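You operate a simulated robot arm through the tools that you are given. There is no shell and no other tool.

You are at the controls of a simulated two-armed robot. One attempt, no reset.

## Task
Prove that the pack holds its pressure with the line shut.
Fine: pump on, line lever shut, pump off; watch the pack gauge hold five seconds; vent open to zero, line lever open again. Where these are worked on the way, their far stop is far enough and under half their travel is too little: line lever.

The check looks at the end state, three seconds after you hand in, the way a careful person would. Anything else that was tipped, shoved, dropped, spilled or broken makes it a failure.

## Robot
Two 7-joint arms with fingered hands on one trunk that stands fixed in place. Base frame: the origin is at the foot of the trunk, x ahead of it, y to its left, z up; the work surface is at about z = 0.78. Units: m, degrees, N and s.
The left shoulder is at [0.078, 0.17, 1.181], the right one opposite. With the tool pointing down near the work surface each hand reaches from about 0.28 to 0.76 m from the base axis, measured 20 degrees to its own side. Payload 4 kg a hand.
The TCP of each hand is the grasp point between the finger pads, 0.026 m short of the fingertips. In the tool frame z runs along the fingers and y along their closing line. The gripper opens to 0.132 m; its body begins 0.073 m behind the TCP. The gripper is a hand of 4 fingers: y runs from the thumb to the fingers, the wrist lies at [0, 0, -0.224] in the tool frame, and closing takes about 1.5 s.
Orientation is that of the tool frame in the base frame, as a unit quaternion [x, y, z, w]. With the fingers straight down and closing along the base's y, the tool's x points along the base's -x, its y along +y and its z along -z.

## Interface
- The arms move only by the tool nudge_tool. It takes "left_commands", "right_commands" or both (then of equal length, played together; a hand with none holds still); each is a list of rows, each a list of 6 numbers: the shift along the base's x, y, z in m, then the turn, a rotation vector about the base's x, y, z in degrees. In form: [[dx, dy, dz, rx, ry, rz], ...]. A call has 1 to 20 rows; each row shifts and turns the commanded pose from where the row before left it. "left_jaw" and "right_jaw" are, for a hand that has rows, the finger opening in m, from 0 to 0.132, set as the call begins (left out, the last holds). Each row takes 0.2 s and may step no farther than 0.05 m and 8.6 degrees from the row before; otherwise, or with a gripper value out of range, the whole call is refused. A pose out of reach is approached as far as the arm can. The call stops where the force on the tool passes 70 N (or 10 N more than at its start, if that is more) or the arm is blocked; 0.2 s more then pass. Each finger travels about 0.108 m/s and halts on what it meets, pressing with about 28 N; the grip force reading is that of the motor and also rises with nothing between the fingers. The clock runs only during rows and for 0.2 s after the last one: add rows that do not move to give the fingers time. It gives the time, the measured TCP pose, the force on the tool (base axes), the opening and the grip force at its end, in the units of the frame above (readings bear some noise), with the torque about the TCP (base axes, N m) and any sound that the robot's microphone picked up.
- Cameras (640 x 400 px; columns grow to the right, rows downward): "scene" is now at [0.1612, 0.0018, 1.342]; the picture's right is [-0.01, -1.00, 0.00], its down [-0.72, 0.00, -0.70] and it looks along [0.70, -0.00, -0.72] (base axes); focal length 243 px, centre (320, 200). "left" rides on the left gripper at [-0.073, 0.006, -0.094] in its tool frame; the picture's right is [-0.08, -1.00, 0.00], its down [0.79, -0.06, -0.62] and it looks along [0.61, -0.05, 0.79] (tool axes); focal length 230 px, centre (320, 200). "right" rides on the right gripper at [0.073, 0.006, -0.094] in its tool frame; the picture's right is [-0.08, 1.00, 0.00], its down [-0.79, -0.06, -0.62] and it looks along [-0.61, -0.05, 0.79] (tool axes); focal length 230 px, centre (320, 200). There is no depth. A picture from a camera that has moved, and an enlarged one, comes with that camera's place and axes in the base frame and with its lens.
- get_image(camera): a new picture of that camera. It takes no simulated time.
- slide_trunk(by): moves the trunk up (or, below 0, down) by that many m; the arms and the scene camera ride with it, the base frame stays. It gives what a move gives, with no picture.
- curl_fingers(finger1, finger2, finger3, thumb_bend, hand): sets how far each is bent, from 0 (flat) to 1 (curled in); at 0.3 the hand is open as for a grip, at 0.7 the pads meet at the TCP. One left out holds its place. A second passes; each finger stops where it meets its share of the squeeze, and holds until it gets a number again. A gripper value or a shape takes the hand back. It gives what a move gives, with no picture; readings hold the bend of each and the force on the fingers (four entries, about 0 where the hand has none), thumb and palm.
- hand_shape(shape, hand): the hand has 4 fingers and takes this shape, open, in about a second: jaw (thumb against the fingers, like two jaws); tri (thumb and two fingers); tip (a fingertip pinch); poke (one finger out to press); point (the index stretched); flat (the hand flat); cup (the hand cupped); fist (a fist). The gripper value then closes the fingers along that shape, each until it touches; the sizes above hold for jaw. It gives what a move gives, with no picture.
- pan_tilt(pan, tilt): turns the head with the scene camera to pan (to the left, within 80 degrees either way) and tilt (down, from -29 to 69), counted from straight ahead of the robot (the tilt from the chest, where the trunk bows). It gives what a move gives.
- enlarge(camera, box): a new picture of the part [left, top, right, bottom] of that camera's present view, enlarged. It takes no simulated time.
- hand_in(): hands the job in; it is judged then, once.

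Places have to be worked out from the pictures, the camera data and where the tool is seen. Open the grippers and draw the arms clear of the work before you hand the job in, unless the task says otherwise.

The tools are called after "Emit:" as name(argument=value, ...) on one line, values as JSON. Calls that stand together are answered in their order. nudge_tool: Moves the arms, as the interface text tells. Its arguments: {"type":"object","properties":{"left_commands":{"type":"array"},"left_jaw":{"type":"number"},"right_commands":{"type":"array"},"right_jaw":{"type":"number"}},"required":[]} The other tools are called the same way: slide_trunk (by) moves the trunk up or down; hand_shape (shape, hand) gives the hand a shape; curl_fingers (finger1, finger2, finger3, thumb_bend, hand) moves the fingers one by one; pan_tilt (pan, tilt) turns the head that bears the scene camera; get_image (camera) takes a picture; enlarge (camera, box) takes an enlarged picture of a part of a camera's view; hand_in () hands the job in.

At the start:

```text
time: 0.0
left_tool_pos: [0.4949, 0.188, 1.1476]
left_ee_rot: [0.0, 1.0, 0.001, -0.001]
left_force: [0.1, 0.3, -0.2]
left_wrist_torque: [0.0, 0.01, 0.0]
left_opening: 0.132
left_gripper_force: 0.0
left_shape: jaw
left_bend: [0.3, 0.3, 0.3, 0.3]
left_finger forces: [0.1, 0.1, 0.0, 0.0, 0.0, 0.1]
right_tool_pos: [0.493, -0.1975, 1.0532]
right_ee_rot: [0.0, 1.0, 0.0, 0.001]
right_force: [-0.1, 0.2, -0.3]
right_wrist_torque: [-0.03, -0.02, -0.02]
right_opening: 0.1317
right_gripper_force: 0.0
right_shape: jaw
right_bend: [0.3, 0.3, 0.3, 0.3]
right_finger forces: [0.0, 0.0, 0.1, 0.0, 0.1, 0.1]
trunk travel left (down, up): [-0.195, 0.156]
head pan, tilt (commanded): [-0.3, 45.7]
```

scene: 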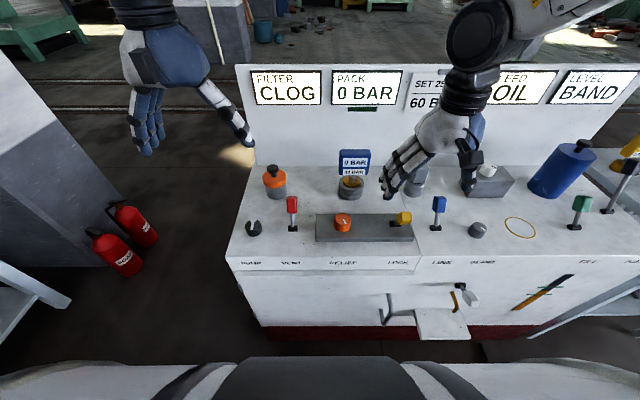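
right: 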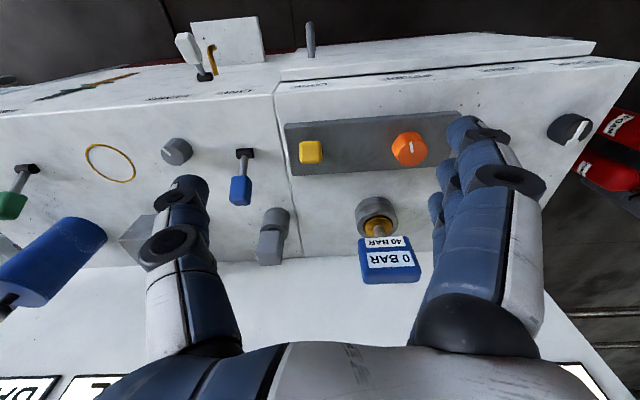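
left: 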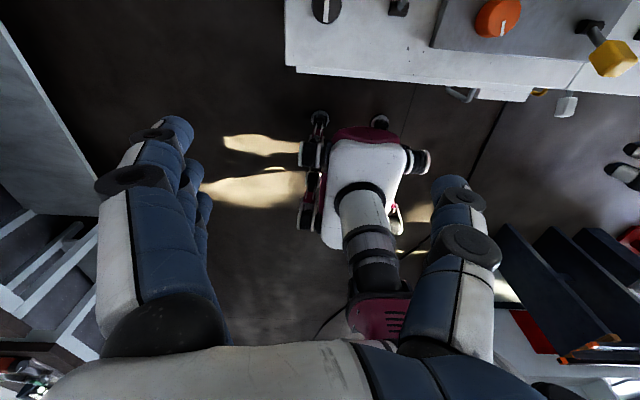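

The panel shows a row of controls: a knob (pump?), red vent lever, orange relief, yellow lock, blue line lever, gland etc. I enlarge the scene views to read the labels.

Emit:
enlarge(camera="scene", box=[220, 140, 430, 272])

Emit:
enlarge(camera="scene", box=[400, 140, 640, 290])

Emit:
enlarge(camera="scene", box=[230, 60, 640, 200])

Emit:
enlarge(camera="right", box=[200, 60, 640, 300])

```text
3.03 times, centred on (325, 206) of scene
camera zoom: at [0.1612, 0.0018, 1.342], right [-0.01, -1.0, 0.0], down [-0.72, 0.0, -0.7], along [0.7, 0.0, -0.72], focal length 738 px, centre (305, 182)
```

zoom: 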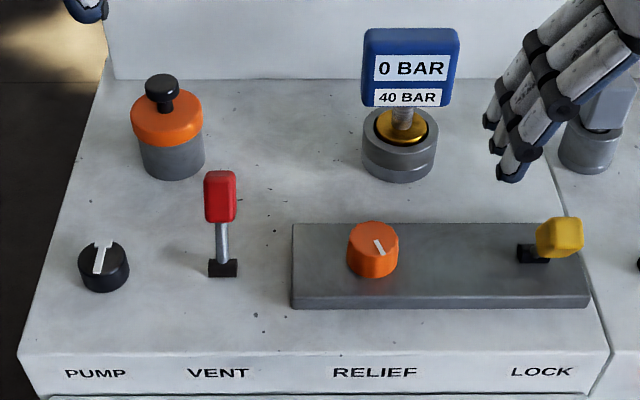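

```text
2.67 times, centred on (520, 215) of scene
camera zoom: at [0.1612, 0.0018, 1.342], right [-0.01, -1.0, 0.0], down [-0.72, 0.0, -0.7], along [0.7, 0.0, -0.72], focal length 649 px, centre (-213, 160)
```

zoom: 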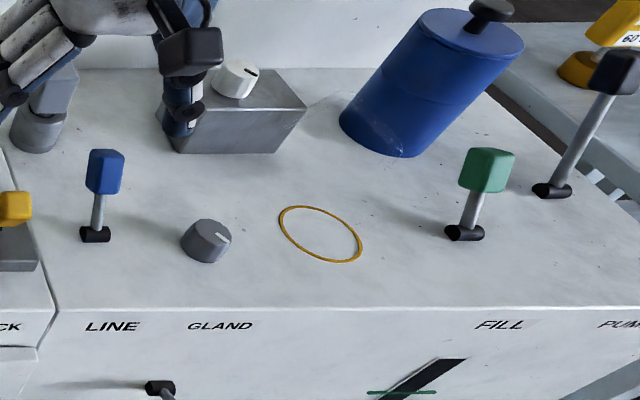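

```text
1.56 times, centred on (435, 130) of scene
camera zoom: at [0.1612, 0.0018, 1.342], right [-0.01, -1.0, 0.0], down [-0.72, 0.0, -0.7], along [0.7, 0.0, -0.72], focal length 380 px, centre (140, 309)
```

zoom: 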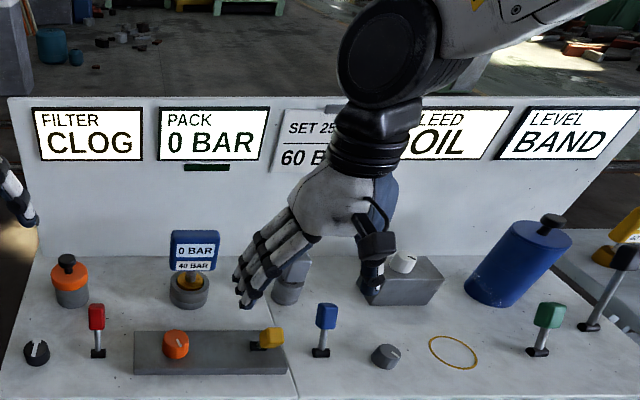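

```text
1.45 times, centred on (420, 180) of right
camera zoom: at [0.4193, -0.1931, 1.1481], right [0.08, 1.0, 0.0], down [0.79, -0.06, 0.62], along [0.61, -0.05, -0.79], focal length 335 px, centre (174, 229)
```

zoom: 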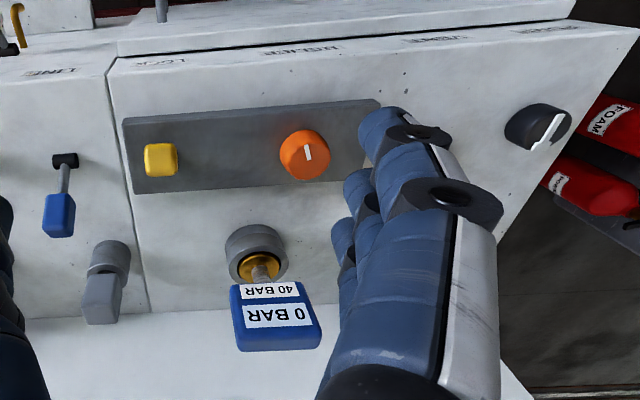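

I pan the head to the right to see the rest of the panel, including the second "PUM…" label.

Emit:
pan_tilt(pan=-35, tilt=45)

Emit:
get_image(camera="scene")

```text
time: 1.0
left_tool_pos: [0.4958, 0.188, 1.1486]
left_ee_rot: [0.0, 1.0, 0.0, 0.0]
left_force: [-0.5, 0.0, -0.1]
left_wrist_torque: [0.04, 0.03, -0.02]
left_opening: 0.1318
left_gripper_force: 0.1
left_shape: jaw
left_bend: [0.3, 0.3, 0.3, 0.3]
left_finger forces: [0.1, 0.0, 0.1, 0.0, 0.1, 0.0]
right_tool_pos: [0.4925, -0.1981, 1.0519]
right_ee_rot: [0.0, 1.0, 0.0, 0.0]
right_force: [-0.2, 0.2, 0.9]
right_wrist_torque: [0.02, 0.02, -0.03]
right_opening: 0.1316
right_gripper_force: 0.1
right_shape: jaw
right_bend: [0.3, 0.3, 0.3, 0.3]
right_finger forces: [0.0, 0.0, 0.0, 0.0, 0.0, 0.1]
trunk travel left (down, up): [-0.195, 0.156]
head pan, tilt (commanded): [-35.0, 45.0]
```

```text
taken
camera scene: at [0.1471, -0.0444, 1.343], right [-0.57, -0.82, 0.0], down [-0.58, 0.41, -0.71], along [0.58, -0.41, -0.71], focal length 243 px, centre (320, 200)
```

scene: 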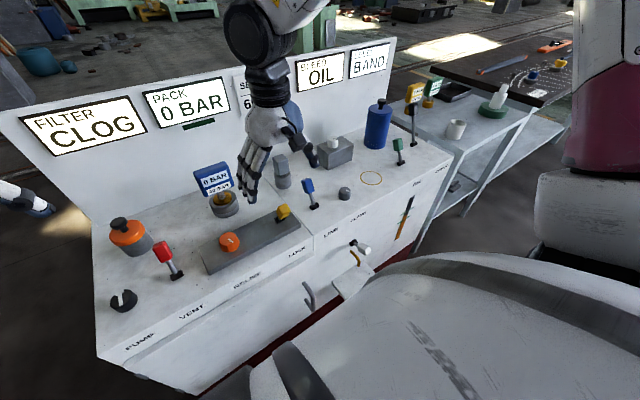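

Emit:
enlarge(camera="scene", box=[260, 30, 460, 260])

Emit:
enlarge(camera="scene", box=[80, 150, 340, 370])

```text
1.74 times, centred on (360, 145) of scene
camera zoom: at [0.1471, -0.0444, 1.343], right [-0.57, -0.82, 0.0], down [-0.58, 0.41, -0.71], along [0.58, -0.41, -0.71], focal length 423 px, centre (250, 296)
```

zoom: 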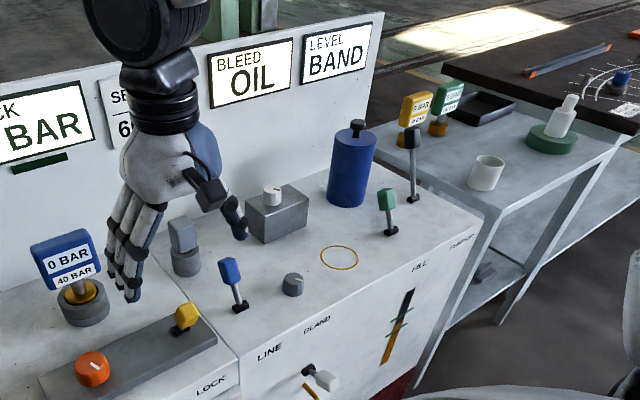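

```text
1.82 times, centred on (210, 260) of scene
camera zoom: at [0.1471, -0.0444, 1.343], right [-0.57, -0.82, 0.0], down [-0.58, 0.41, -0.71], along [0.58, -0.41, -0.71], focal length 442 px, centre (520, 91)
```

zoom: 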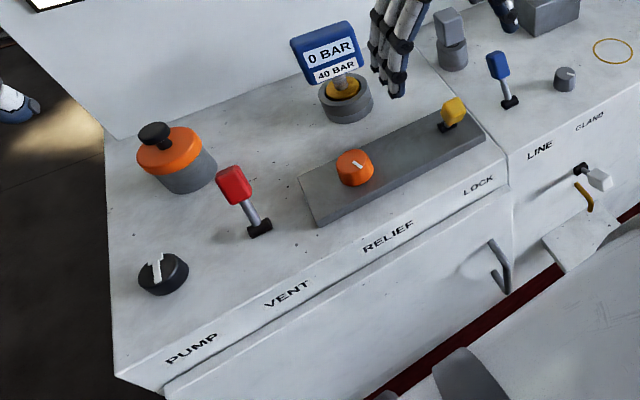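

Emit:
enlarge(camera="scene", box=[370, 130, 470, 200])

Emit:
enlarge(camera="scene", box=[370, 60, 470, 150])

```text
5.71 times, centred on (420, 165) of scene
camera zoom: at [0.1471, -0.0444, 1.343], right [-0.57, -0.82, 0.0], down [-0.58, 0.41, -0.71], along [0.58, -0.41, -0.71], focal length 1391 px, centre (-251, 400)
```

zoom: 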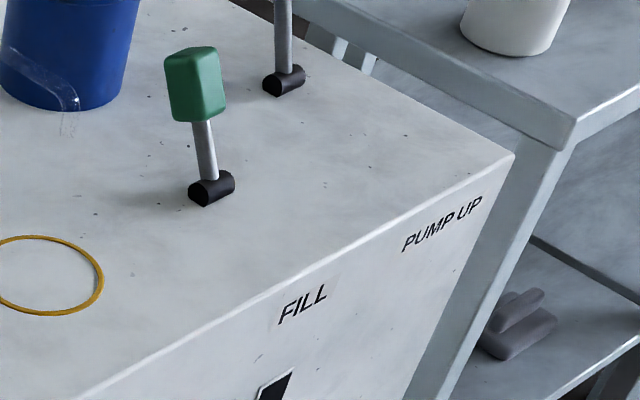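

```text
4.44 times, centred on (420, 105) of scene
camera zoom: at [0.1471, -0.0444, 1.343], right [-0.57, -0.82, 0.0], down [-0.58, 0.41, -0.71], along [0.58, -0.41, -0.71], focal length 1082 px, centre (-124, 622)
```

zoom: 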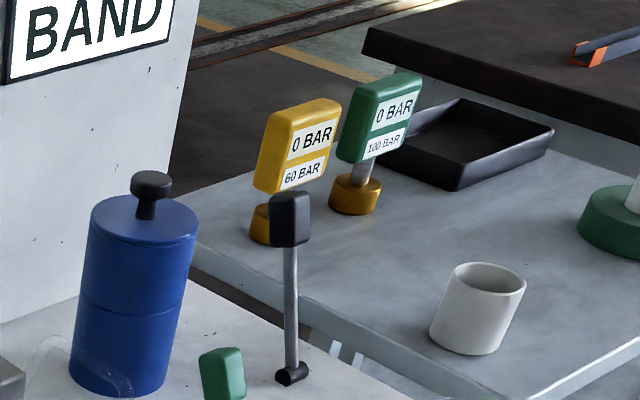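

I move the right arm aside and up so the scene camera can see the plate and the whole panel.

Emit:
nudge_tool(right_commands=[[-0.02, -0.04, 0.02, 0, 0, 0], [-0.02, -0.04, 0.02, 0, 0, 0], [-0.02, -0.04, 0.02, 0, 0, 0], [-0.02, -0.04, 0.02, 0, 0, 0], [-0.02, -0.04, 0.02, 0, 0, 0]])

Emit:
pan_tilt(pan=0, tilt=40)

Emit:
get_image(camera="scene")

```text
time: 2.2
left_tool_pos: [0.495, 0.1867, 1.1484]
left_ee_rot: [0.0, 1.0, 0.001, 0.0]
left_force: [-0.4, -0.2, 0.9]
left_wrist_torque: [0.0, 0.02, -0.03]
left_opening: 0.1318
left_gripper_force: 0.0
left_shape: jaw
left_bend: [0.3, 0.3, 0.3, 0.3]
left_finger forces: [0.1, 0.0, 0.1, 0.0, 0.0, 0.0]
right_tool_pos: [0.3923, -0.402, 1.155]
right_ee_rot: [0.0, 1.0, 0.001, 0.001]
right_force: [0.1, -1.3, 0.1]
right_wrist_torque: [0.02, -0.02, 0.02]
right_opening: 0.1317
right_gripper_force: 0.1
right_shape: jaw
right_bend: [0.3, 0.3, 0.3, 0.3]
right_finger forces: [0.0, 0.0, 0.0, 0.1, 0.0, 0.1]
trunk travel left (down, up): [-0.195, 0.156]
head pan, tilt (commanded): [-35.0, 45.0]
```

```text
time: 3.2
left_tool_pos: [0.4943, 0.1878, 1.1488]
left_ee_rot: [0.0, 1.0, 0.0, 0.0]
left_force: [1.3, 0.7, 0.4]
left_wrist_torque: [0.04, -0.01, -0.03]
left_opening: 0.1316
left_gripper_force: 0.0
left_shape: jaw
left_bend: [0.3, 0.3, 0.3, 0.3]
left_finger forces: [0.0, 0.1, 0.1, 0.0, 0.0, 0.0]
right_tool_pos: [0.3925, -0.4003, 1.1565]
right_ee_rot: [0.0, 1.0, 0.0, 0.0]
right_force: [0.5, -0.1, 0.4]
right_wrist_torque: [0.0, 0.01, 0.03]
right_opening: 0.132
right_gripper_force: 0.1
right_shape: jaw
right_bend: [0.3, 0.3, 0.3, 0.3]
right_finger forces: [0.0, 0.0, 0.0, 0.0, 0.0, 0.0]
trunk travel left (down, up): [-0.195, 0.156]
head pan, tilt (commanded): [0.0, 40.0]
```

```text
taken
camera scene: at [0.1655, 0.0023, 1.3502], right [0.0, -1.0, 0.0], down [-0.64, 0.0, -0.77], along [0.77, 0.0, -0.64], focal length 243 px, centre (320, 200)
```

scene: 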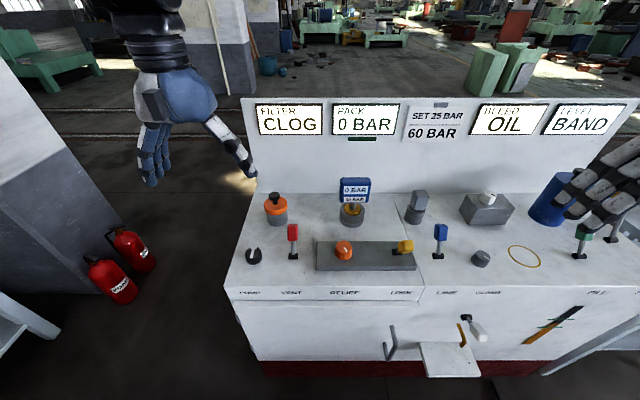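

Emit:
enlarge(camera="scene", box=[395, 90, 475, 150])

Emit:
enlarge(camera="scene", box=[230, 180, 350, 270])

Emit:
enlarge(camera="scene", box=[380, 180, 520, 280])

Emit:
enlarge(camera="scene", box=[360, 290, 500, 390])

```text
6.67 times, centred on (435, 120) of scene
camera zoom: at [0.1655, 0.0023, 1.3502], right [0.0, -1.0, 0.0], down [-0.64, 0.0, -0.77], along [0.77, 0.0, -0.64], focal length 1623 px, centre (-447, 733)
```

zoom: 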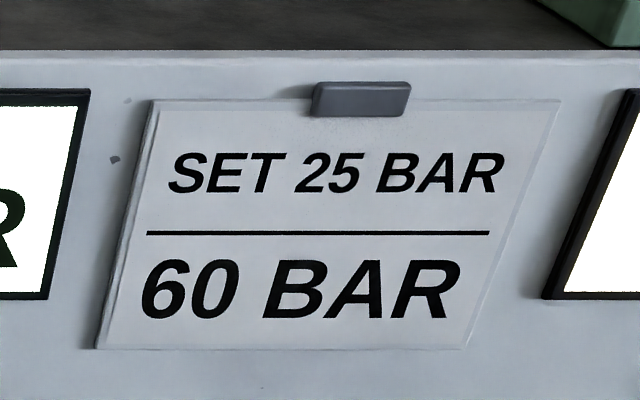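

```text
4.44 times, centred on (290, 225) of scene
camera zoom: at [0.1655, 0.0023, 1.3502], right [0.0, -1.0, 0.0], down [-0.64, 0.0, -0.77], along [0.77, 0.0, -0.64], focal length 1082 px, centre (453, 89)
```

zoom: 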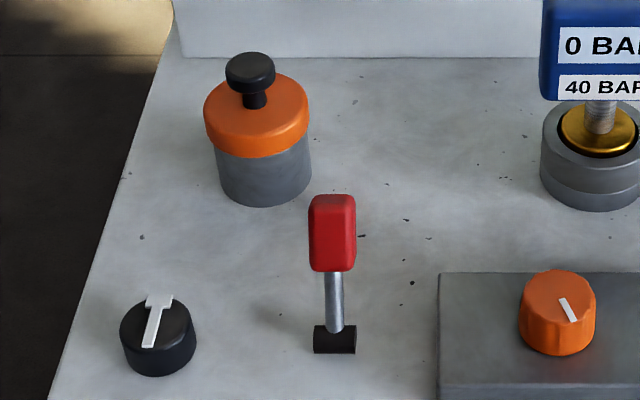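

```text
4.00 times, centred on (450, 230) of scene
camera zoom: at [0.1655, 0.0023, 1.3502], right [0.0, -1.0, 0.0], down [-0.64, 0.0, -0.77], along [0.77, 0.0, -0.64], focal length 974 px, centre (-200, 80)
```

zoom: 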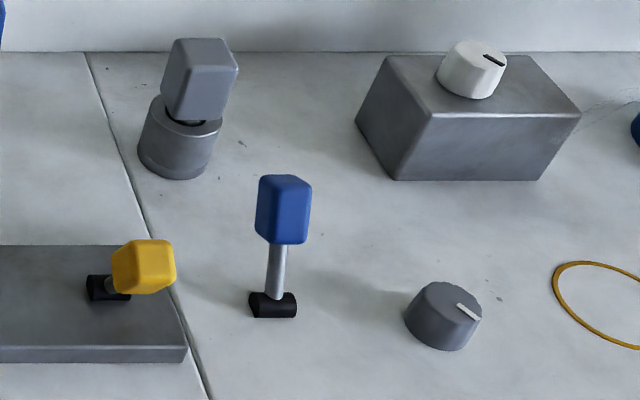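

```text
4.00 times, centred on (430, 340) of scene
camera zoom: at [0.1655, 0.0023, 1.3502], right [0.0, -1.0, 0.0], down [-0.64, 0.0, -0.77], along [0.77, 0.0, -0.64], focal length 974 px, centre (-120, -360)
```

zoom: 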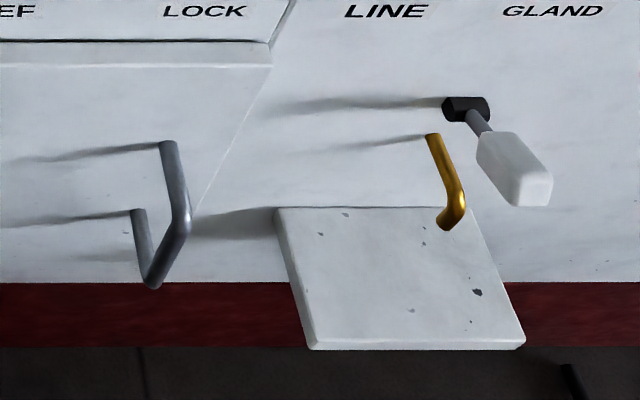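

The plate and displays are readable now. I zoom tightly on the pump knob, the vent lever and the line lever to work out their present positions.

Emit:
enlarge(camera="scene", box=[238, 235, 270, 275])

Emit:
enlarge(camera="scene", box=[278, 215, 310, 265])

Emit:
enlarge(camera="scene", box=[425, 215, 457, 265])

Emit:
get_image(camera="left")

Emit:
get_image(camera="right")

```text
10.00 times, centred on (254, 255) of scene
camera zoom: at [0.1655, 0.0023, 1.3502], right [0.0, -1.0, 0.0], down [-0.64, 0.0, -0.77], along [0.77, 0.0, -0.64], focal length 2434 px, centre (980, -350)
```

zoom: 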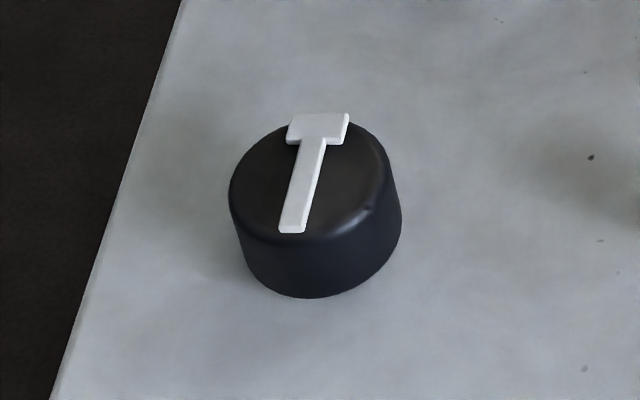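

```text
8.00 times, centred on (294, 240) of scene
camera zoom: at [0.1655, 0.0023, 1.3502], right [0.0, -1.0, 0.0], down [-0.64, 0.0, -0.77], along [0.77, 0.0, -0.64], focal length 1947 px, centre (528, -120)
```

zoom: 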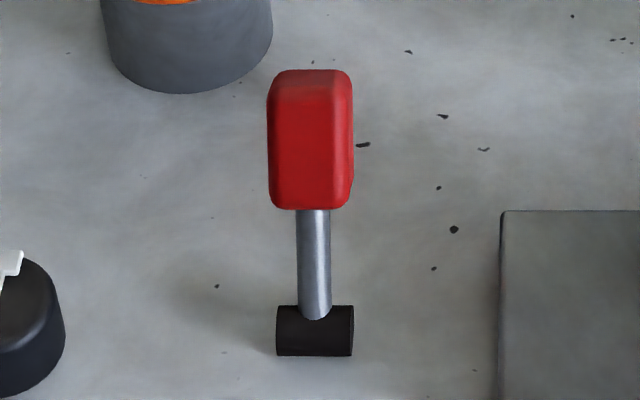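

```text
8.00 times, centred on (441, 240) of scene
camera zoom: at [0.1655, 0.0023, 1.3502], right [0.0, -1.0, 0.0], down [-0.64, 0.0, -0.77], along [0.77, 0.0, -0.64], focal length 1947 px, centre (-648, -120)
```

zoom: 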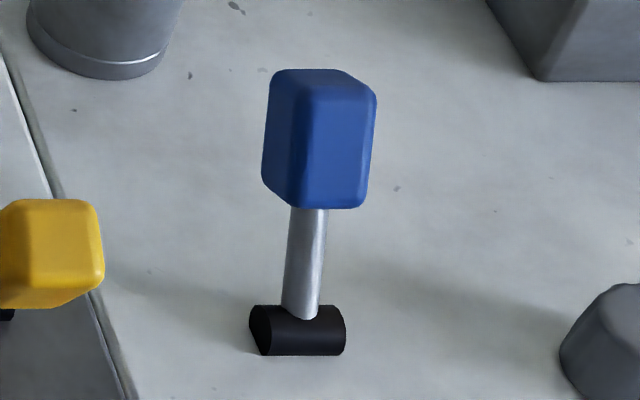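

```text
taken
camera left: at [0.568, 0.1934, 1.2419], right [0.08, -1.0, 0.0], down [-0.78, -0.06, 0.62], along [-0.61, -0.05, -0.79], focal length 230 px, centre (320, 200)
```

left: 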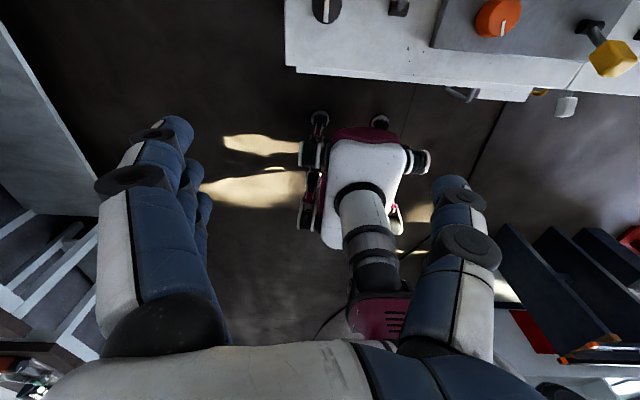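

```text
taken
camera right: at [0.3185, -0.3942, 1.2498], right [0.08, 1.0, 0.0], down [0.79, -0.06, 0.62], along [0.61, -0.05, -0.79], focal length 230 px, centre (320, 200)
```

right: 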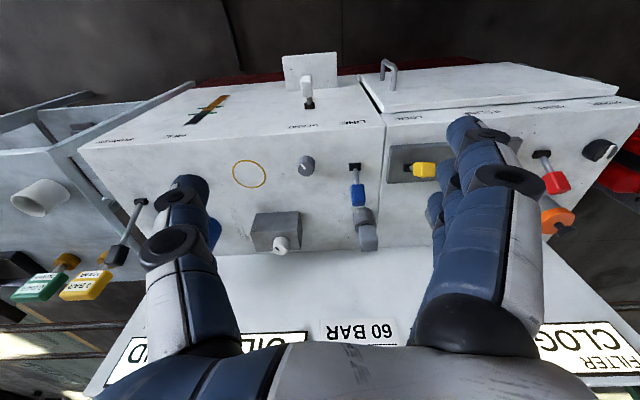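

The pump knob's T-shaped white bar points straight away (+x), and I place its centre near (0.592, 0.188, 0.79), about 44 mm across and 22 mm high. The red and blue levers both lean away about 35°. I bring the left hand above the pump knob, partly opened.

Emit:
nudge_tool(left_commands=[[0.016, 0, -0.041, 0, 0, 0], [0.016, 0, -0.041, 0, 0, 0], [0.016, 0, -0.041, 0, 0, 0], [0.016, 0, -0.041, 0, 0, 0], [0.016, 0, -0.041, 0, 0, 0], [0.017, 0, -0.035, 0, 0, 0], [0, 0, 0, 0, 0, 0]], left_jaw=0.09)

Emit:
get_image(camera="scene")

Emit:
get_image(camera="left")

```text
time: 4.8
left_tool_pos: [0.592, 0.1869, 0.9074]
left_ee_rot: [0.0, 1.0, 0.0, 0.001]
left_force: [0.0, -0.4, 0.6]
left_wrist_torque: [-0.05, 0.0, 0.0]
left_opening: 0.0906
left_gripper_force: 0.1
left_shape: jaw
left_bend: [0.68, 0.68, 0.68, 0.65]
left_finger forces: [0.0, 0.1, 0.0, 0.0, 0.0, 0.0]
right_tool_pos: [0.3906, -0.4007, 1.1555]
right_ee_rot: [0.0, 1.0, 0.0, 0.0]
right_force: [-0.3, -0.5, -0.4]
right_wrist_torque: [0.0, 0.01, -0.02]
right_opening: 0.1318
right_gripper_force: 0.1
right_shape: jaw
right_bend: [0.3, 0.3, 0.3, 0.3]
right_finger forces: [0.1, 0.0, 0.0, 0.0, 0.0, 0.1]
trunk travel left (down, up): [-0.195, 0.156]
head pan, tilt (commanded): [0.0, 40.0]
```

```text
taken
camera scene: at [0.1647, 0.002, 1.3505], right [0.0, -1.0, 0.0], down [-0.64, 0.0, -0.77], along [0.77, 0.0, -0.64], focal length 243 px, centre (320, 200)
```

scene: 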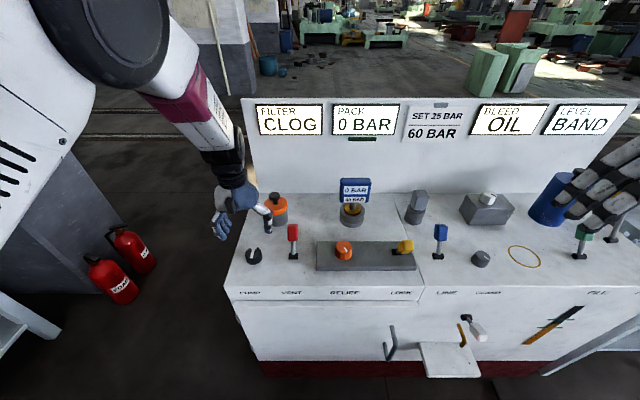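

```text
taken
camera left: at [0.6657, 0.1931, 1.0015], right [0.08, -1.0, 0.0], down [-0.79, -0.06, 0.62], along [-0.61, -0.05, -0.79], focal length 230 px, centre (320, 200)
```

left: 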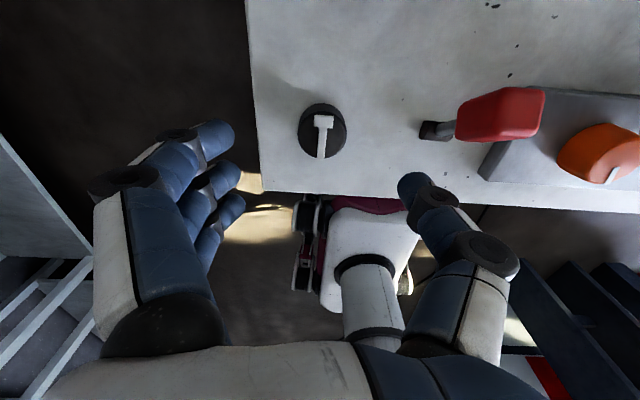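

The knob sits at about (0.590, 0.185) in the wrist view, right below the TCP. I lower the hand to put the fingertips beside the knob, at TCP z ≈ 0.816.

Emit:
nudge_tool(left_commands=[[-0.001, -0.001, -0.03, 0, 0, 0], [-0.001, -0.001, -0.03, 0, 0, 0], [0, 0, -0.02, 0, 0, 0], [0, 0, -0.011, 0, 0, 0], [0, 0, 0, 0, 0, 0]], left_jaw=0.09)

Emit:
get_image(camera="left")

Emit:
enlarge(camera="scene", box=[190, 160, 350, 280])

```text
time: 6.0
left_tool_pos: [0.5905, 0.1856, 0.8163]
left_ee_rot: [0.0, 1.0, 0.0, 0.0]
left_force: [0.4, -0.1, -0.4]
left_wrist_torque: [0.0, 0.03, -0.01]
left_opening: 0.0903
left_gripper_force: 0.0
left_shape: jaw
left_bend: [0.68, 0.68, 0.68, 0.65]
left_finger forces: [0.1, 0.1, 0.0, 0.0, 0.0, 0.0]
right_tool_pos: [0.3921, -0.3993, 1.1552]
right_ee_rot: [0.0, 1.0, -0.001, 0.001]
right_force: [0.1, 0.0, 0.2]
right_wrist_torque: [0.02, -0.02, 0.02]
right_opening: 0.1319
right_gripper_force: 0.0
right_shape: jaw
right_bend: [0.3, 0.3, 0.3, 0.3]
right_finger forces: [0.0, 0.0, 0.1, 0.0, 0.0, 0.0]
trunk travel left (down, up): [-0.195, 0.156]
head pan, tilt (commanded): [0.0, 40.0]
```

```text
taken
camera left: at [0.663, 0.1913, 0.9094], right [0.08, -1.0, 0.0], down [-0.79, -0.06, 0.62], along [-0.61, -0.05, -0.79], focal length 230 px, centre (320, 200)
```

left: 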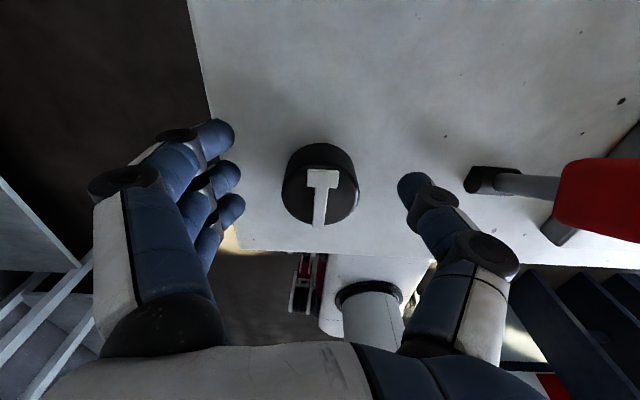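

```text
3.33 times, centred on (270, 220) of scene
camera zoom: at [0.1654, 0.0021, 1.3503], right [0.0, -1.0, 0.0], down [-0.64, 0.0, -0.77], along [0.77, 0.0, -0.64], focal length 811 px, centre (487, 133)
```

zoom: 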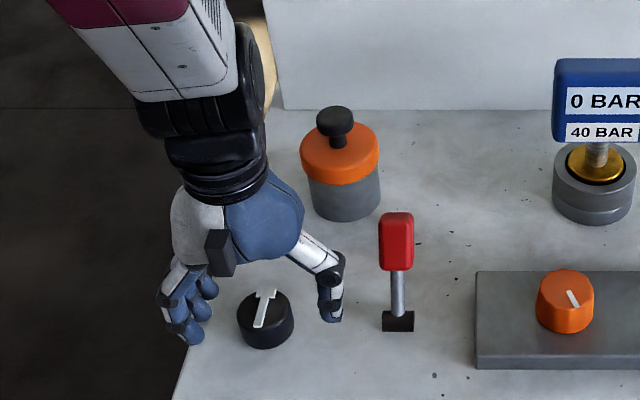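

The knob is centred between thumb and fingers. I close the fingers onto it.

Emit:
nudge_tool(left_commands=[[0, 0, 0, 0, 0, 0], [0, 0, 0, 0, 0, 0], [0, 0, 0, 0, 0, 0], [0, 0, 0, 0, 0, 0], [0, 0, 0, 0, 0, 0], [0, 0, 0, 0, 0, 0]], left_jaw=0.02)

Emit:
get_image(camera="left")

Emit:
enlarge(camera="scene", box=[190, 160, 350, 280])

```text
time: 7.4
left_tool_pos: [0.5896, 0.1847, 0.8168]
left_ee_rot: [0.0, 1.0, 0.0, 0.0]
left_force: [2.2, -5.5, -2.3]
left_wrist_torque: [-0.09, 0.01, -0.02]
left_opening: 0.0263
left_gripper_force: 27.9
left_shape: jaw
left_bend: [0.7, 0.73, 0.73, 0.7]
left_finger forces: [3.0, 9.2, 9.8, 0.0, 26.4, 0.0]
right_tool_pos: [0.3916, -0.4013, 1.1549]
right_ee_rot: [0.0, 1.0, 0.0, 0.0]
right_force: [0.2, 0.2, -0.3]
right_wrist_torque: [0.01, 0.02, -0.02]
right_opening: 0.1318
right_gripper_force: 0.0
right_shape: jaw
right_bend: [0.3, 0.3, 0.3, 0.3]
right_finger forces: [0.1, 0.0, 0.2, 0.1, 0.0, 0.0]
trunk travel left (down, up): [-0.195, 0.156]
head pan, tilt (commanded): [0.0, 40.0]
```

```text
taken
camera left: at [0.6634, 0.1906, 0.9093], right [0.08, -1.0, 0.0], down [-0.78, -0.06, 0.62], along [-0.61, -0.05, -0.79], focal length 230 px, centre (320, 200)
```

left: 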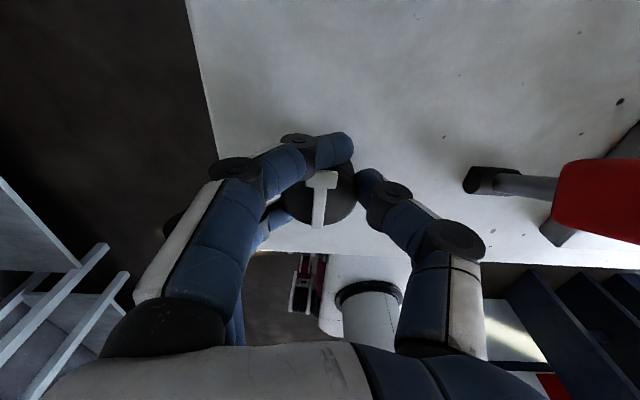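

```text
3.33 times, centred on (270, 220) of scene
camera zoom: at [0.1659, 0.0017, 1.3502], right [0.0, -1.0, 0.0], down [-0.64, 0.0, -0.77], along [0.77, 0.0, -0.64], focal length 811 px, centre (487, 133)
```

zoom: 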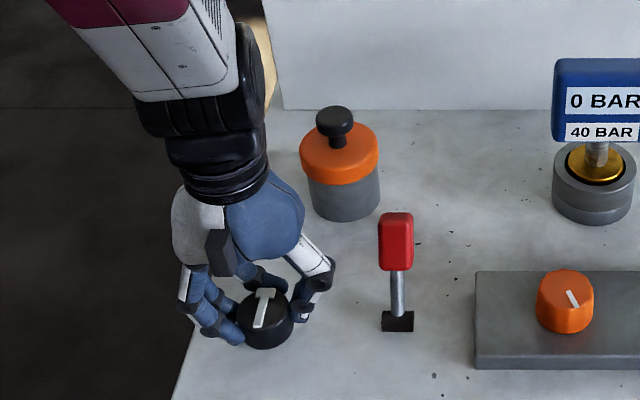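

The knob is gripped with about 28 N. I try turning it clockwise (seen from above) by 24° and watch the torque, sound and display.

Emit:
nudge_tool(left_commands=[[0, 0, 0, 0, 0, -6], [0, 0, 0, 0, 0, -6], [0, 0, 0, 0, 0, -6], [0, 0, 0, 0, 0, -6]])

Emit:
get_image(camera="left")

Emit:
get_image(camera="scene")

Emit:
enlarge(camera="scene", box=[190, 160, 350, 280])

```text
time: 8.4
left_tool_pos: [0.5912, 0.1841, 0.8158]
left_ee_rot: [0.21, 0.978, -0.001, -0.002]
left_force: [3.2, -15.5, -9.8]
left_wrist_torque: [-0.2, -0.04, 0.08]
left_opening: 0.025
left_gripper_force: 27.9
left_shape: jaw
left_bend: [0.7, 0.73, 0.73, 0.7]
left_finger forces: [3.8, 8.5, 8.4, 0.0, 30.9, 0.1]
right_tool_pos: [0.3927, -0.4019, 1.1543]
right_ee_rot: [0.0, 1.0, 0.001, -0.001]
right_force: [-0.9, -0.2, -0.8]
right_wrist_torque: [0.01, 0.02, 0.01]
right_opening: 0.1317
right_gripper_force: 0.1
right_shape: jaw
right_bend: [0.3, 0.3, 0.3, 0.3]
right_finger forces: [0.0, 0.0, 0.0, 0.0, 0.1, 0.1]
trunk travel left (down, up): [-0.195, 0.156]
head pan, tilt (commanded): [0.0, 40.0]
```

```text
taken
camera left: at [0.6592, 0.1591, 0.9098], right [-0.34, -0.94, 0.0], down [-0.74, 0.27, 0.62], along [-0.58, 0.21, -0.79], focal length 230 px, centre (320, 200)
```

left: 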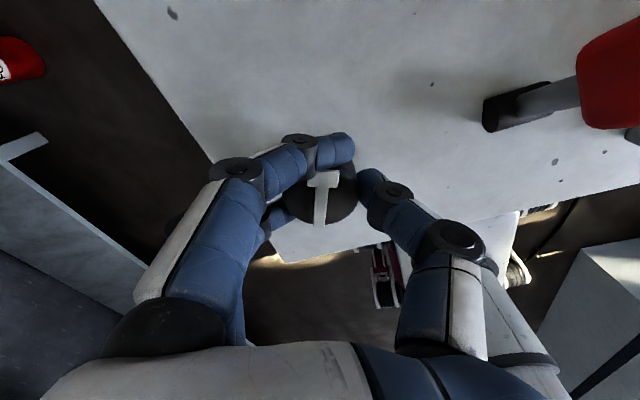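

```text
taken
camera scene: at [0.1668, 0.001, 1.35], right [0.0, -1.0, 0.0], down [-0.64, 0.0, -0.77], along [0.77, 0.0, -0.64], focal length 243 px, centre (320, 200)
```

scene: 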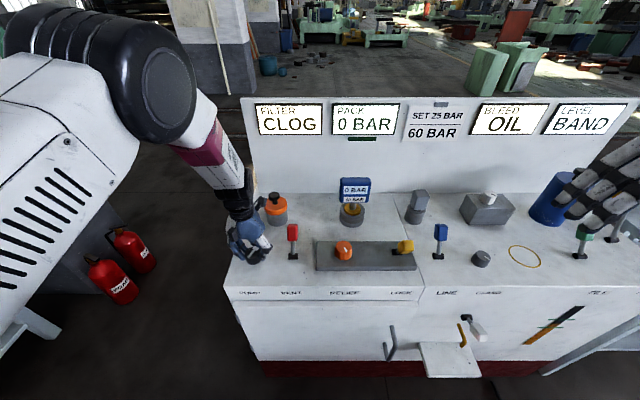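

```text
3.33 times, centred on (270, 220) of scene
camera zoom: at [0.1668, 0.001, 1.35], right [0.0, -1.0, 0.0], down [-0.64, 0.0, -0.77], along [0.77, 0.0, -0.64], focal length 811 px, centre (487, 133)
```

zoom: 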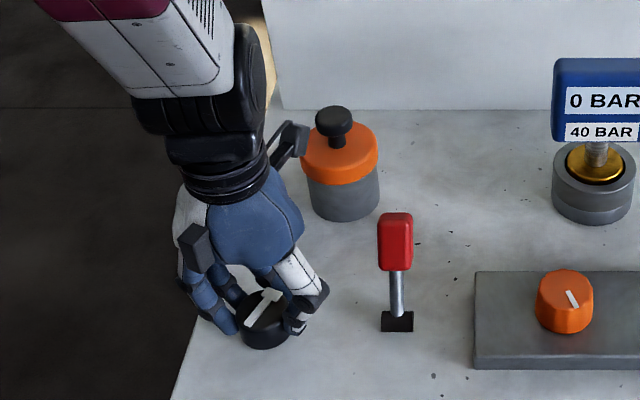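

The knob turned with the hand with little resistance, and nothing has changed on the display yet. I keep turning clockwise.

Emit:
nudge_tool(left_commands=[[0, 0.0005, 0, 0, 0, -6], [0, 0.0005, 0, 0, 0, -6], [0, 0, 0, 0, 0, -6], [0, 0, 0, 0, 0, -6], [0, 0, 0, 0, 0, -6]])

Emit:
get_image(camera="scene")

Emit:
enlarge(camera="scene", box=[190, 160, 350, 280])

```text
time: 9.6
left_tool_pos: [0.5896, 0.1818, 0.8183]
left_ee_rot: [0.455, 0.89, 0.0, -0.001]
left_force: [-0.4, -30.1, -12.5]
left_wrist_torque: [-0.44, 0.0, 0.12]
left_opening: 0.0254
left_gripper_force: 27.9
left_shape: jaw
left_bend: [0.7, 0.73, 0.73, 0.7]
left_finger forces: [7.3, 8.6, 6.1, 0.0, 33.1, 0.1]
right_tool_pos: [0.3919, -0.4026, 1.1542]
right_ee_rot: [0.001, 1.0, 0.0, -0.001]
right_force: [-0.3, 0.5, -0.1]
right_wrist_torque: [0.01, 0.01, -0.01]
right_opening: 0.1317
right_gripper_force: 0.0
right_shape: jaw
right_bend: [0.3, 0.3, 0.3, 0.3]
right_finger forces: [0.0, 0.0, 0.0, 0.1, 0.0, 0.0]
trunk travel left (down, up): [-0.195, 0.156]
head pan, tilt (commanded): [0.0, 40.0]
```

```text
taken
camera scene: at [0.1666, -0.0004, 1.35], right [0.0, -1.0, 0.0], down [-0.64, 0.0, -0.77], along [0.77, 0.0, -0.64], focal length 243 px, centre (320, 200)
```

scene: 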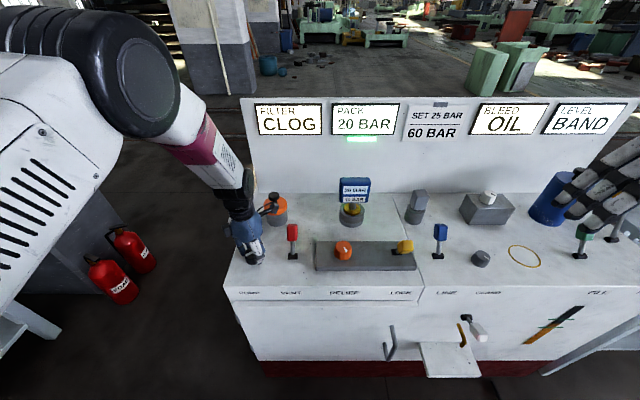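

```text
3.33 times, centred on (270, 220) of scene
camera zoom: at [0.1666, -0.0004, 1.35], right [0.0, -1.0, 0.0], down [-0.64, 0.0, -0.77], along [0.77, 0.0, -0.64], focal length 811 px, centre (487, 133)
```

zoom: 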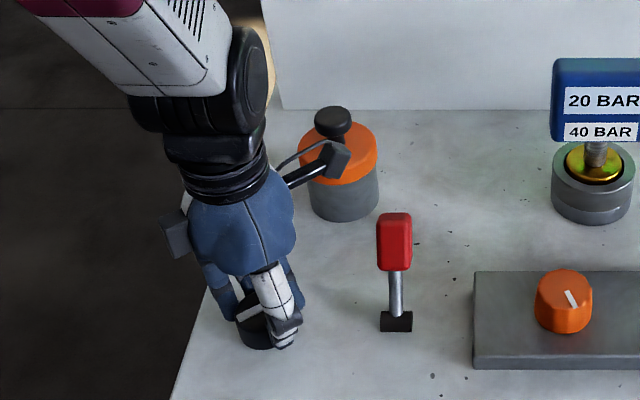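

The pump came on: PACK reads 20 BAR, so the vent is shut while leaning away. The hand is loaded with −30 N in y, so I shift it slightly −y and check whether the pressure settles.

Emit:
nudge_tool(left_commands=[[0, -0.003, 0, 0, 0, 0], [0, -0.002, 0, 0, 0, 0]])

Emit:
enlarge(camera="scene", box=[240, 95, 400, 215])

Emit:
get_image(camera="left")

```text
time: 10.2
left_tool_pos: [0.5901, 0.1829, 0.8172]
left_ee_rot: [0.453, 0.891, 0.001, -0.001]
left_force: [-2.4, -10.7, -13.7]
left_wrist_torque: [-0.16, 0.0, 0.04]
left_opening: 0.025
left_gripper_force: 28.2
left_shape: jaw
left_bend: [0.7, 0.73, 0.72, 0.7]
left_finger forces: [3.6, 8.7, 9.6, 0.1, 26.5, 0.1]
right_tool_pos: [0.3928, -0.3991, 1.1539]
right_ee_rot: [-0.001, 1.0, 0.001, -0.001]
right_force: [0.1, -0.8, 0.5]
right_wrist_torque: [0.02, -0.03, 0.0]
right_opening: 0.132
right_gripper_force: 0.0
right_shape: jaw
right_bend: [0.3, 0.3, 0.3, 0.3]
right_finger forces: [0.0, 0.1, 0.0, 0.1, 0.0, 0.0]
trunk travel left (down, up): [-0.195, 0.156]
head pan, tilt (commanded): [0.0, 40.0]
```

```text
3.33 times, centred on (320, 155) of scene
camera zoom: at [0.1664, 0.0015, 1.3501], right [0.0, -1.0, 0.0], down [-0.64, 0.0, -0.77], along [0.77, 0.0, -0.64], focal length 811 px, centre (320, 350)
```

zoom: 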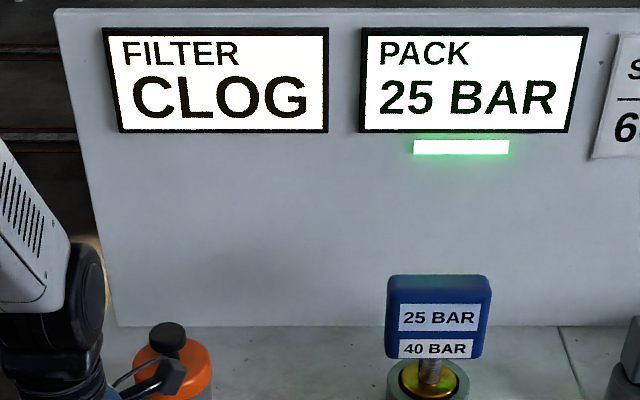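

```text
taken
camera left: at [0.6373, 0.1263, 0.9101], right [-0.76, -0.65, 0.0], down [-0.51, 0.6, 0.62], along [-0.4, 0.47, -0.79], focal length 230 px, centre (320, 200)
```

left: 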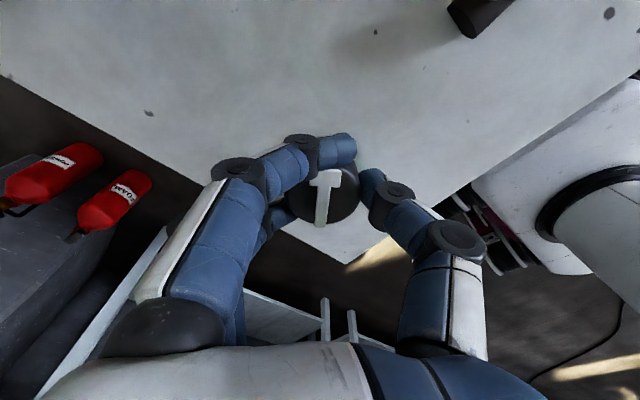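

Pressure went 20 → 25 BAR in 0.6 s. I take a single short hold to see whether the relief caps it, ready to switch off before the gauge's 40 BAR.

Emit:
nudge_tool(left_commands=[[0, -0.001, 0, 0, 0, 0]])

Emit:
enlarge(camera="scene", box=[240, 95, 400, 215])

```text
time: 10.6
left_tool_pos: [0.5894, 0.1813, 0.8169]
left_ee_rot: [0.453, 0.891, 0.0, -0.001]
left_force: [-5.7, -2.9, -11.9]
left_wrist_torque: [0.0, 0.05, -0.06]
left_opening: 0.025
left_gripper_force: 27.9
left_shape: jaw
left_bend: [0.7, 0.73, 0.72, 0.7]
left_finger forces: [2.4, 9.0, 11.6, 0.0, 25.4, 0.0]
right_tool_pos: [0.392, -0.4011, 1.1549]
right_ee_rot: [0.0, 1.0, 0.0, 0.0]
right_force: [0.3, -0.3, 1.0]
right_wrist_torque: [-0.02, 0.02, 0.05]
right_opening: 0.1322
right_gripper_force: 0.1
right_shape: jaw
right_bend: [0.3, 0.3, 0.3, 0.3]
right_finger forces: [0.0, 0.1, 0.1, 0.1, 0.0, 0.0]
trunk travel left (down, up): [-0.195, 0.156]
head pan, tilt (commanded): [0.0, 40.0]
```

```text
3.33 times, centred on (320, 155) of scene
camera zoom: at [0.1659, 0.0022, 1.3502], right [0.0, -1.0, 0.0], down [-0.64, 0.0, -0.77], along [0.77, 0.0, -0.64], focal length 811 px, centre (320, 350)
```

zoom: 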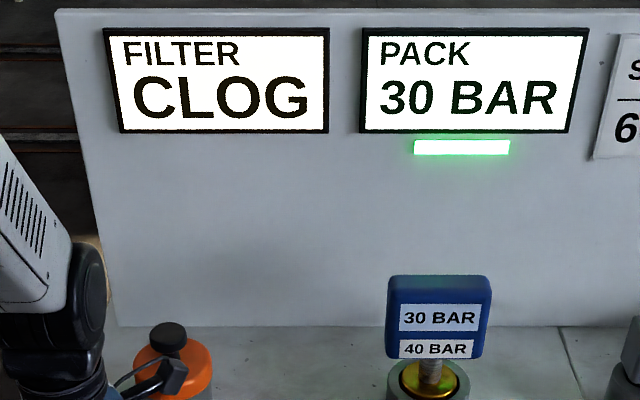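

Still rising (30 BAR) with no sign of a cap below the gauge's 40 BAR range. I turn the pump back off now, and will first pre-position the right hand at the line lever so the shut-off can follow quickly.

Emit:
nudge_tool(left_commands=[[0, 0, 0, 0, 0, 8.5], [0, 0.001, 0, 0, 0, 8.5], [0, 0.001, 0, 0, 0, 8.5], [0, 0.001, 0, 0, 0, 8.5]])

Emit:
get_image(camera="scene")

Emit:
enlarge(camera="scene", box=[240, 95, 400, 215])

```text
time: 11.6
left_tool_pos: [0.5896, 0.1834, 0.817]
left_ee_rot: [0.173, 0.985, 0.0, 0.001]
left_force: [-2.2, -1.9, -11.1]
left_wrist_torque: [0.02, 0.0, 0.02]
left_opening: 0.0238
left_gripper_force: 27.8
left_shape: jaw
left_bend: [0.7, 0.73, 0.72, 0.7]
left_finger forces: [2.3, 10.1, 11.9, 0.0, 24.3, 0.0]
right_tool_pos: [0.392, -0.3989, 1.1562]
right_ee_rot: [0.0, 1.0, 0.0, 0.0]
right_force: [-0.2, -0.5, 0.7]
right_wrist_torque: [-0.02, 0.0, 0.01]
right_opening: 0.1316
right_gripper_force: 0.0
right_shape: jaw
right_bend: [0.3, 0.3, 0.3, 0.3]
right_finger forces: [0.0, 0.0, 0.0, 0.0, 0.1, 0.0]
trunk travel left (down, up): [-0.195, 0.156]
head pan, tilt (commanded): [0.0, 40.0]
```

```text
taken
camera scene: at [0.1664, 0.0021, 1.3501], right [0.0, -1.0, 0.0], down [-0.64, 0.0, -0.77], along [0.77, 0.0, -0.64], focal length 243 px, centre (320, 200)
```

scene: 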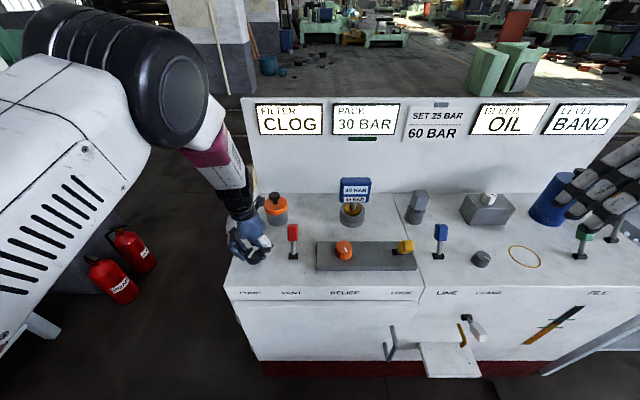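

```text
3.33 times, centred on (320, 155) of scene
camera zoom: at [0.1664, 0.0021, 1.3501], right [0.0, -1.0, 0.0], down [-0.64, 0.0, -0.77], along [0.77, 0.0, -0.64], focal length 811 px, centre (320, 350)
```

zoom: 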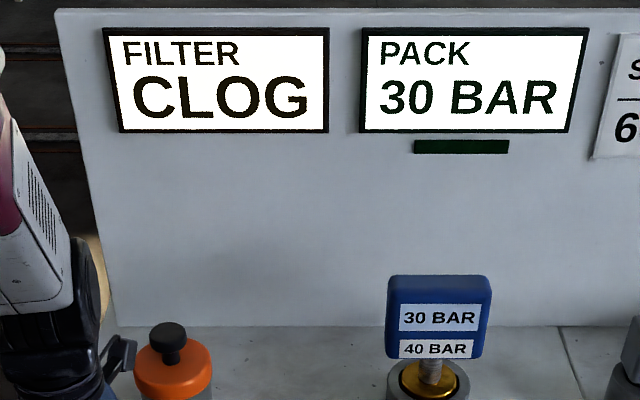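

The lamp is off, so the pump is off, and the pack reads 30 BAR. I finish turning the knob back to its starting direction and see if the pressure decays with the line open.

Emit:
nudge_tool(left_commands=[[0, 0.001, 0, 0, 0, 7], [0, 0.001, 0, 0, 0, 7], [0, 0, 0, 0, 0, 6], [0, 0, 0, 0, 0, 0]])

Emit:
enlarge(camera="scene", box=[240, 95, 400, 215])

Emit:
enlarge(camera="scene", box=[190, 160, 350, 280])

```text
time: 12.6
left_tool_pos: [0.5893, 0.1854, 0.8179]
left_ee_rot: [-0.001, 1.0, 0.0, -0.001]
left_force: [-1.4, -6.7, -10.4]
left_wrist_torque: [0.0, 0.01, 0.01]
left_opening: 0.0241
left_gripper_force: 27.9
left_shape: jaw
left_bend: [0.71, 0.73, 0.72, 0.7]
left_finger forces: [2.1, 9.0, 11.3, 0.0, 26.3, 0.1]
right_tool_pos: [0.3916, -0.3999, 1.1541]
right_ee_rot: [0.0, 1.0, 0.0, 0.0]
right_force: [0.7, 0.2, -0.7]
right_wrist_torque: [0.03, 0.03, -0.03]
right_opening: 0.1318
right_gripper_force: 0.2
right_shape: jaw
right_bend: [0.3, 0.3, 0.3, 0.3]
right_finger forces: [0.0, 0.1, 0.1, 0.0, 0.0, 0.1]
trunk travel left (down, up): [-0.195, 0.156]
head pan, tilt (commanded): [0.0, 40.0]
```

```text
3.33 times, centred on (320, 155) of scene
camera zoom: at [0.1663, 0.0017, 1.3501], right [0.0, -1.0, 0.0], down [-0.64, 0.0, -0.77], along [0.77, 0.0, -0.64], focal length 811 px, centre (320, 350)
```

zoom: 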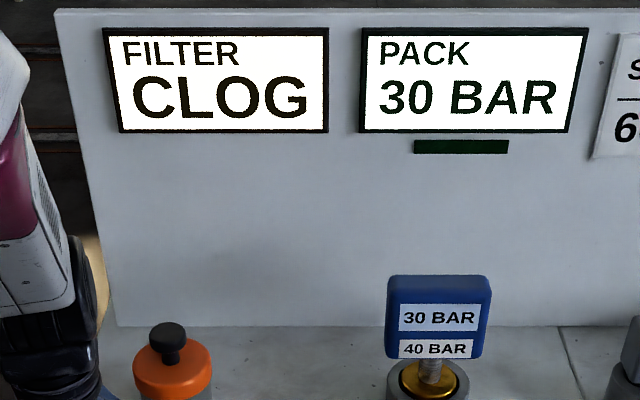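

```text
3.33 times, centred on (270, 220) of scene
camera zoom: at [0.1663, 0.0017, 1.3501], right [0.0, -1.0, 0.0], down [-0.64, 0.0, -0.77], along [0.77, 0.0, -0.64], focal length 811 px, centre (487, 133)
```

zoom: 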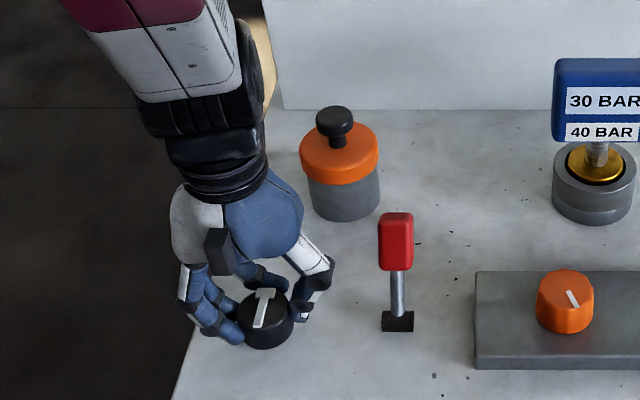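

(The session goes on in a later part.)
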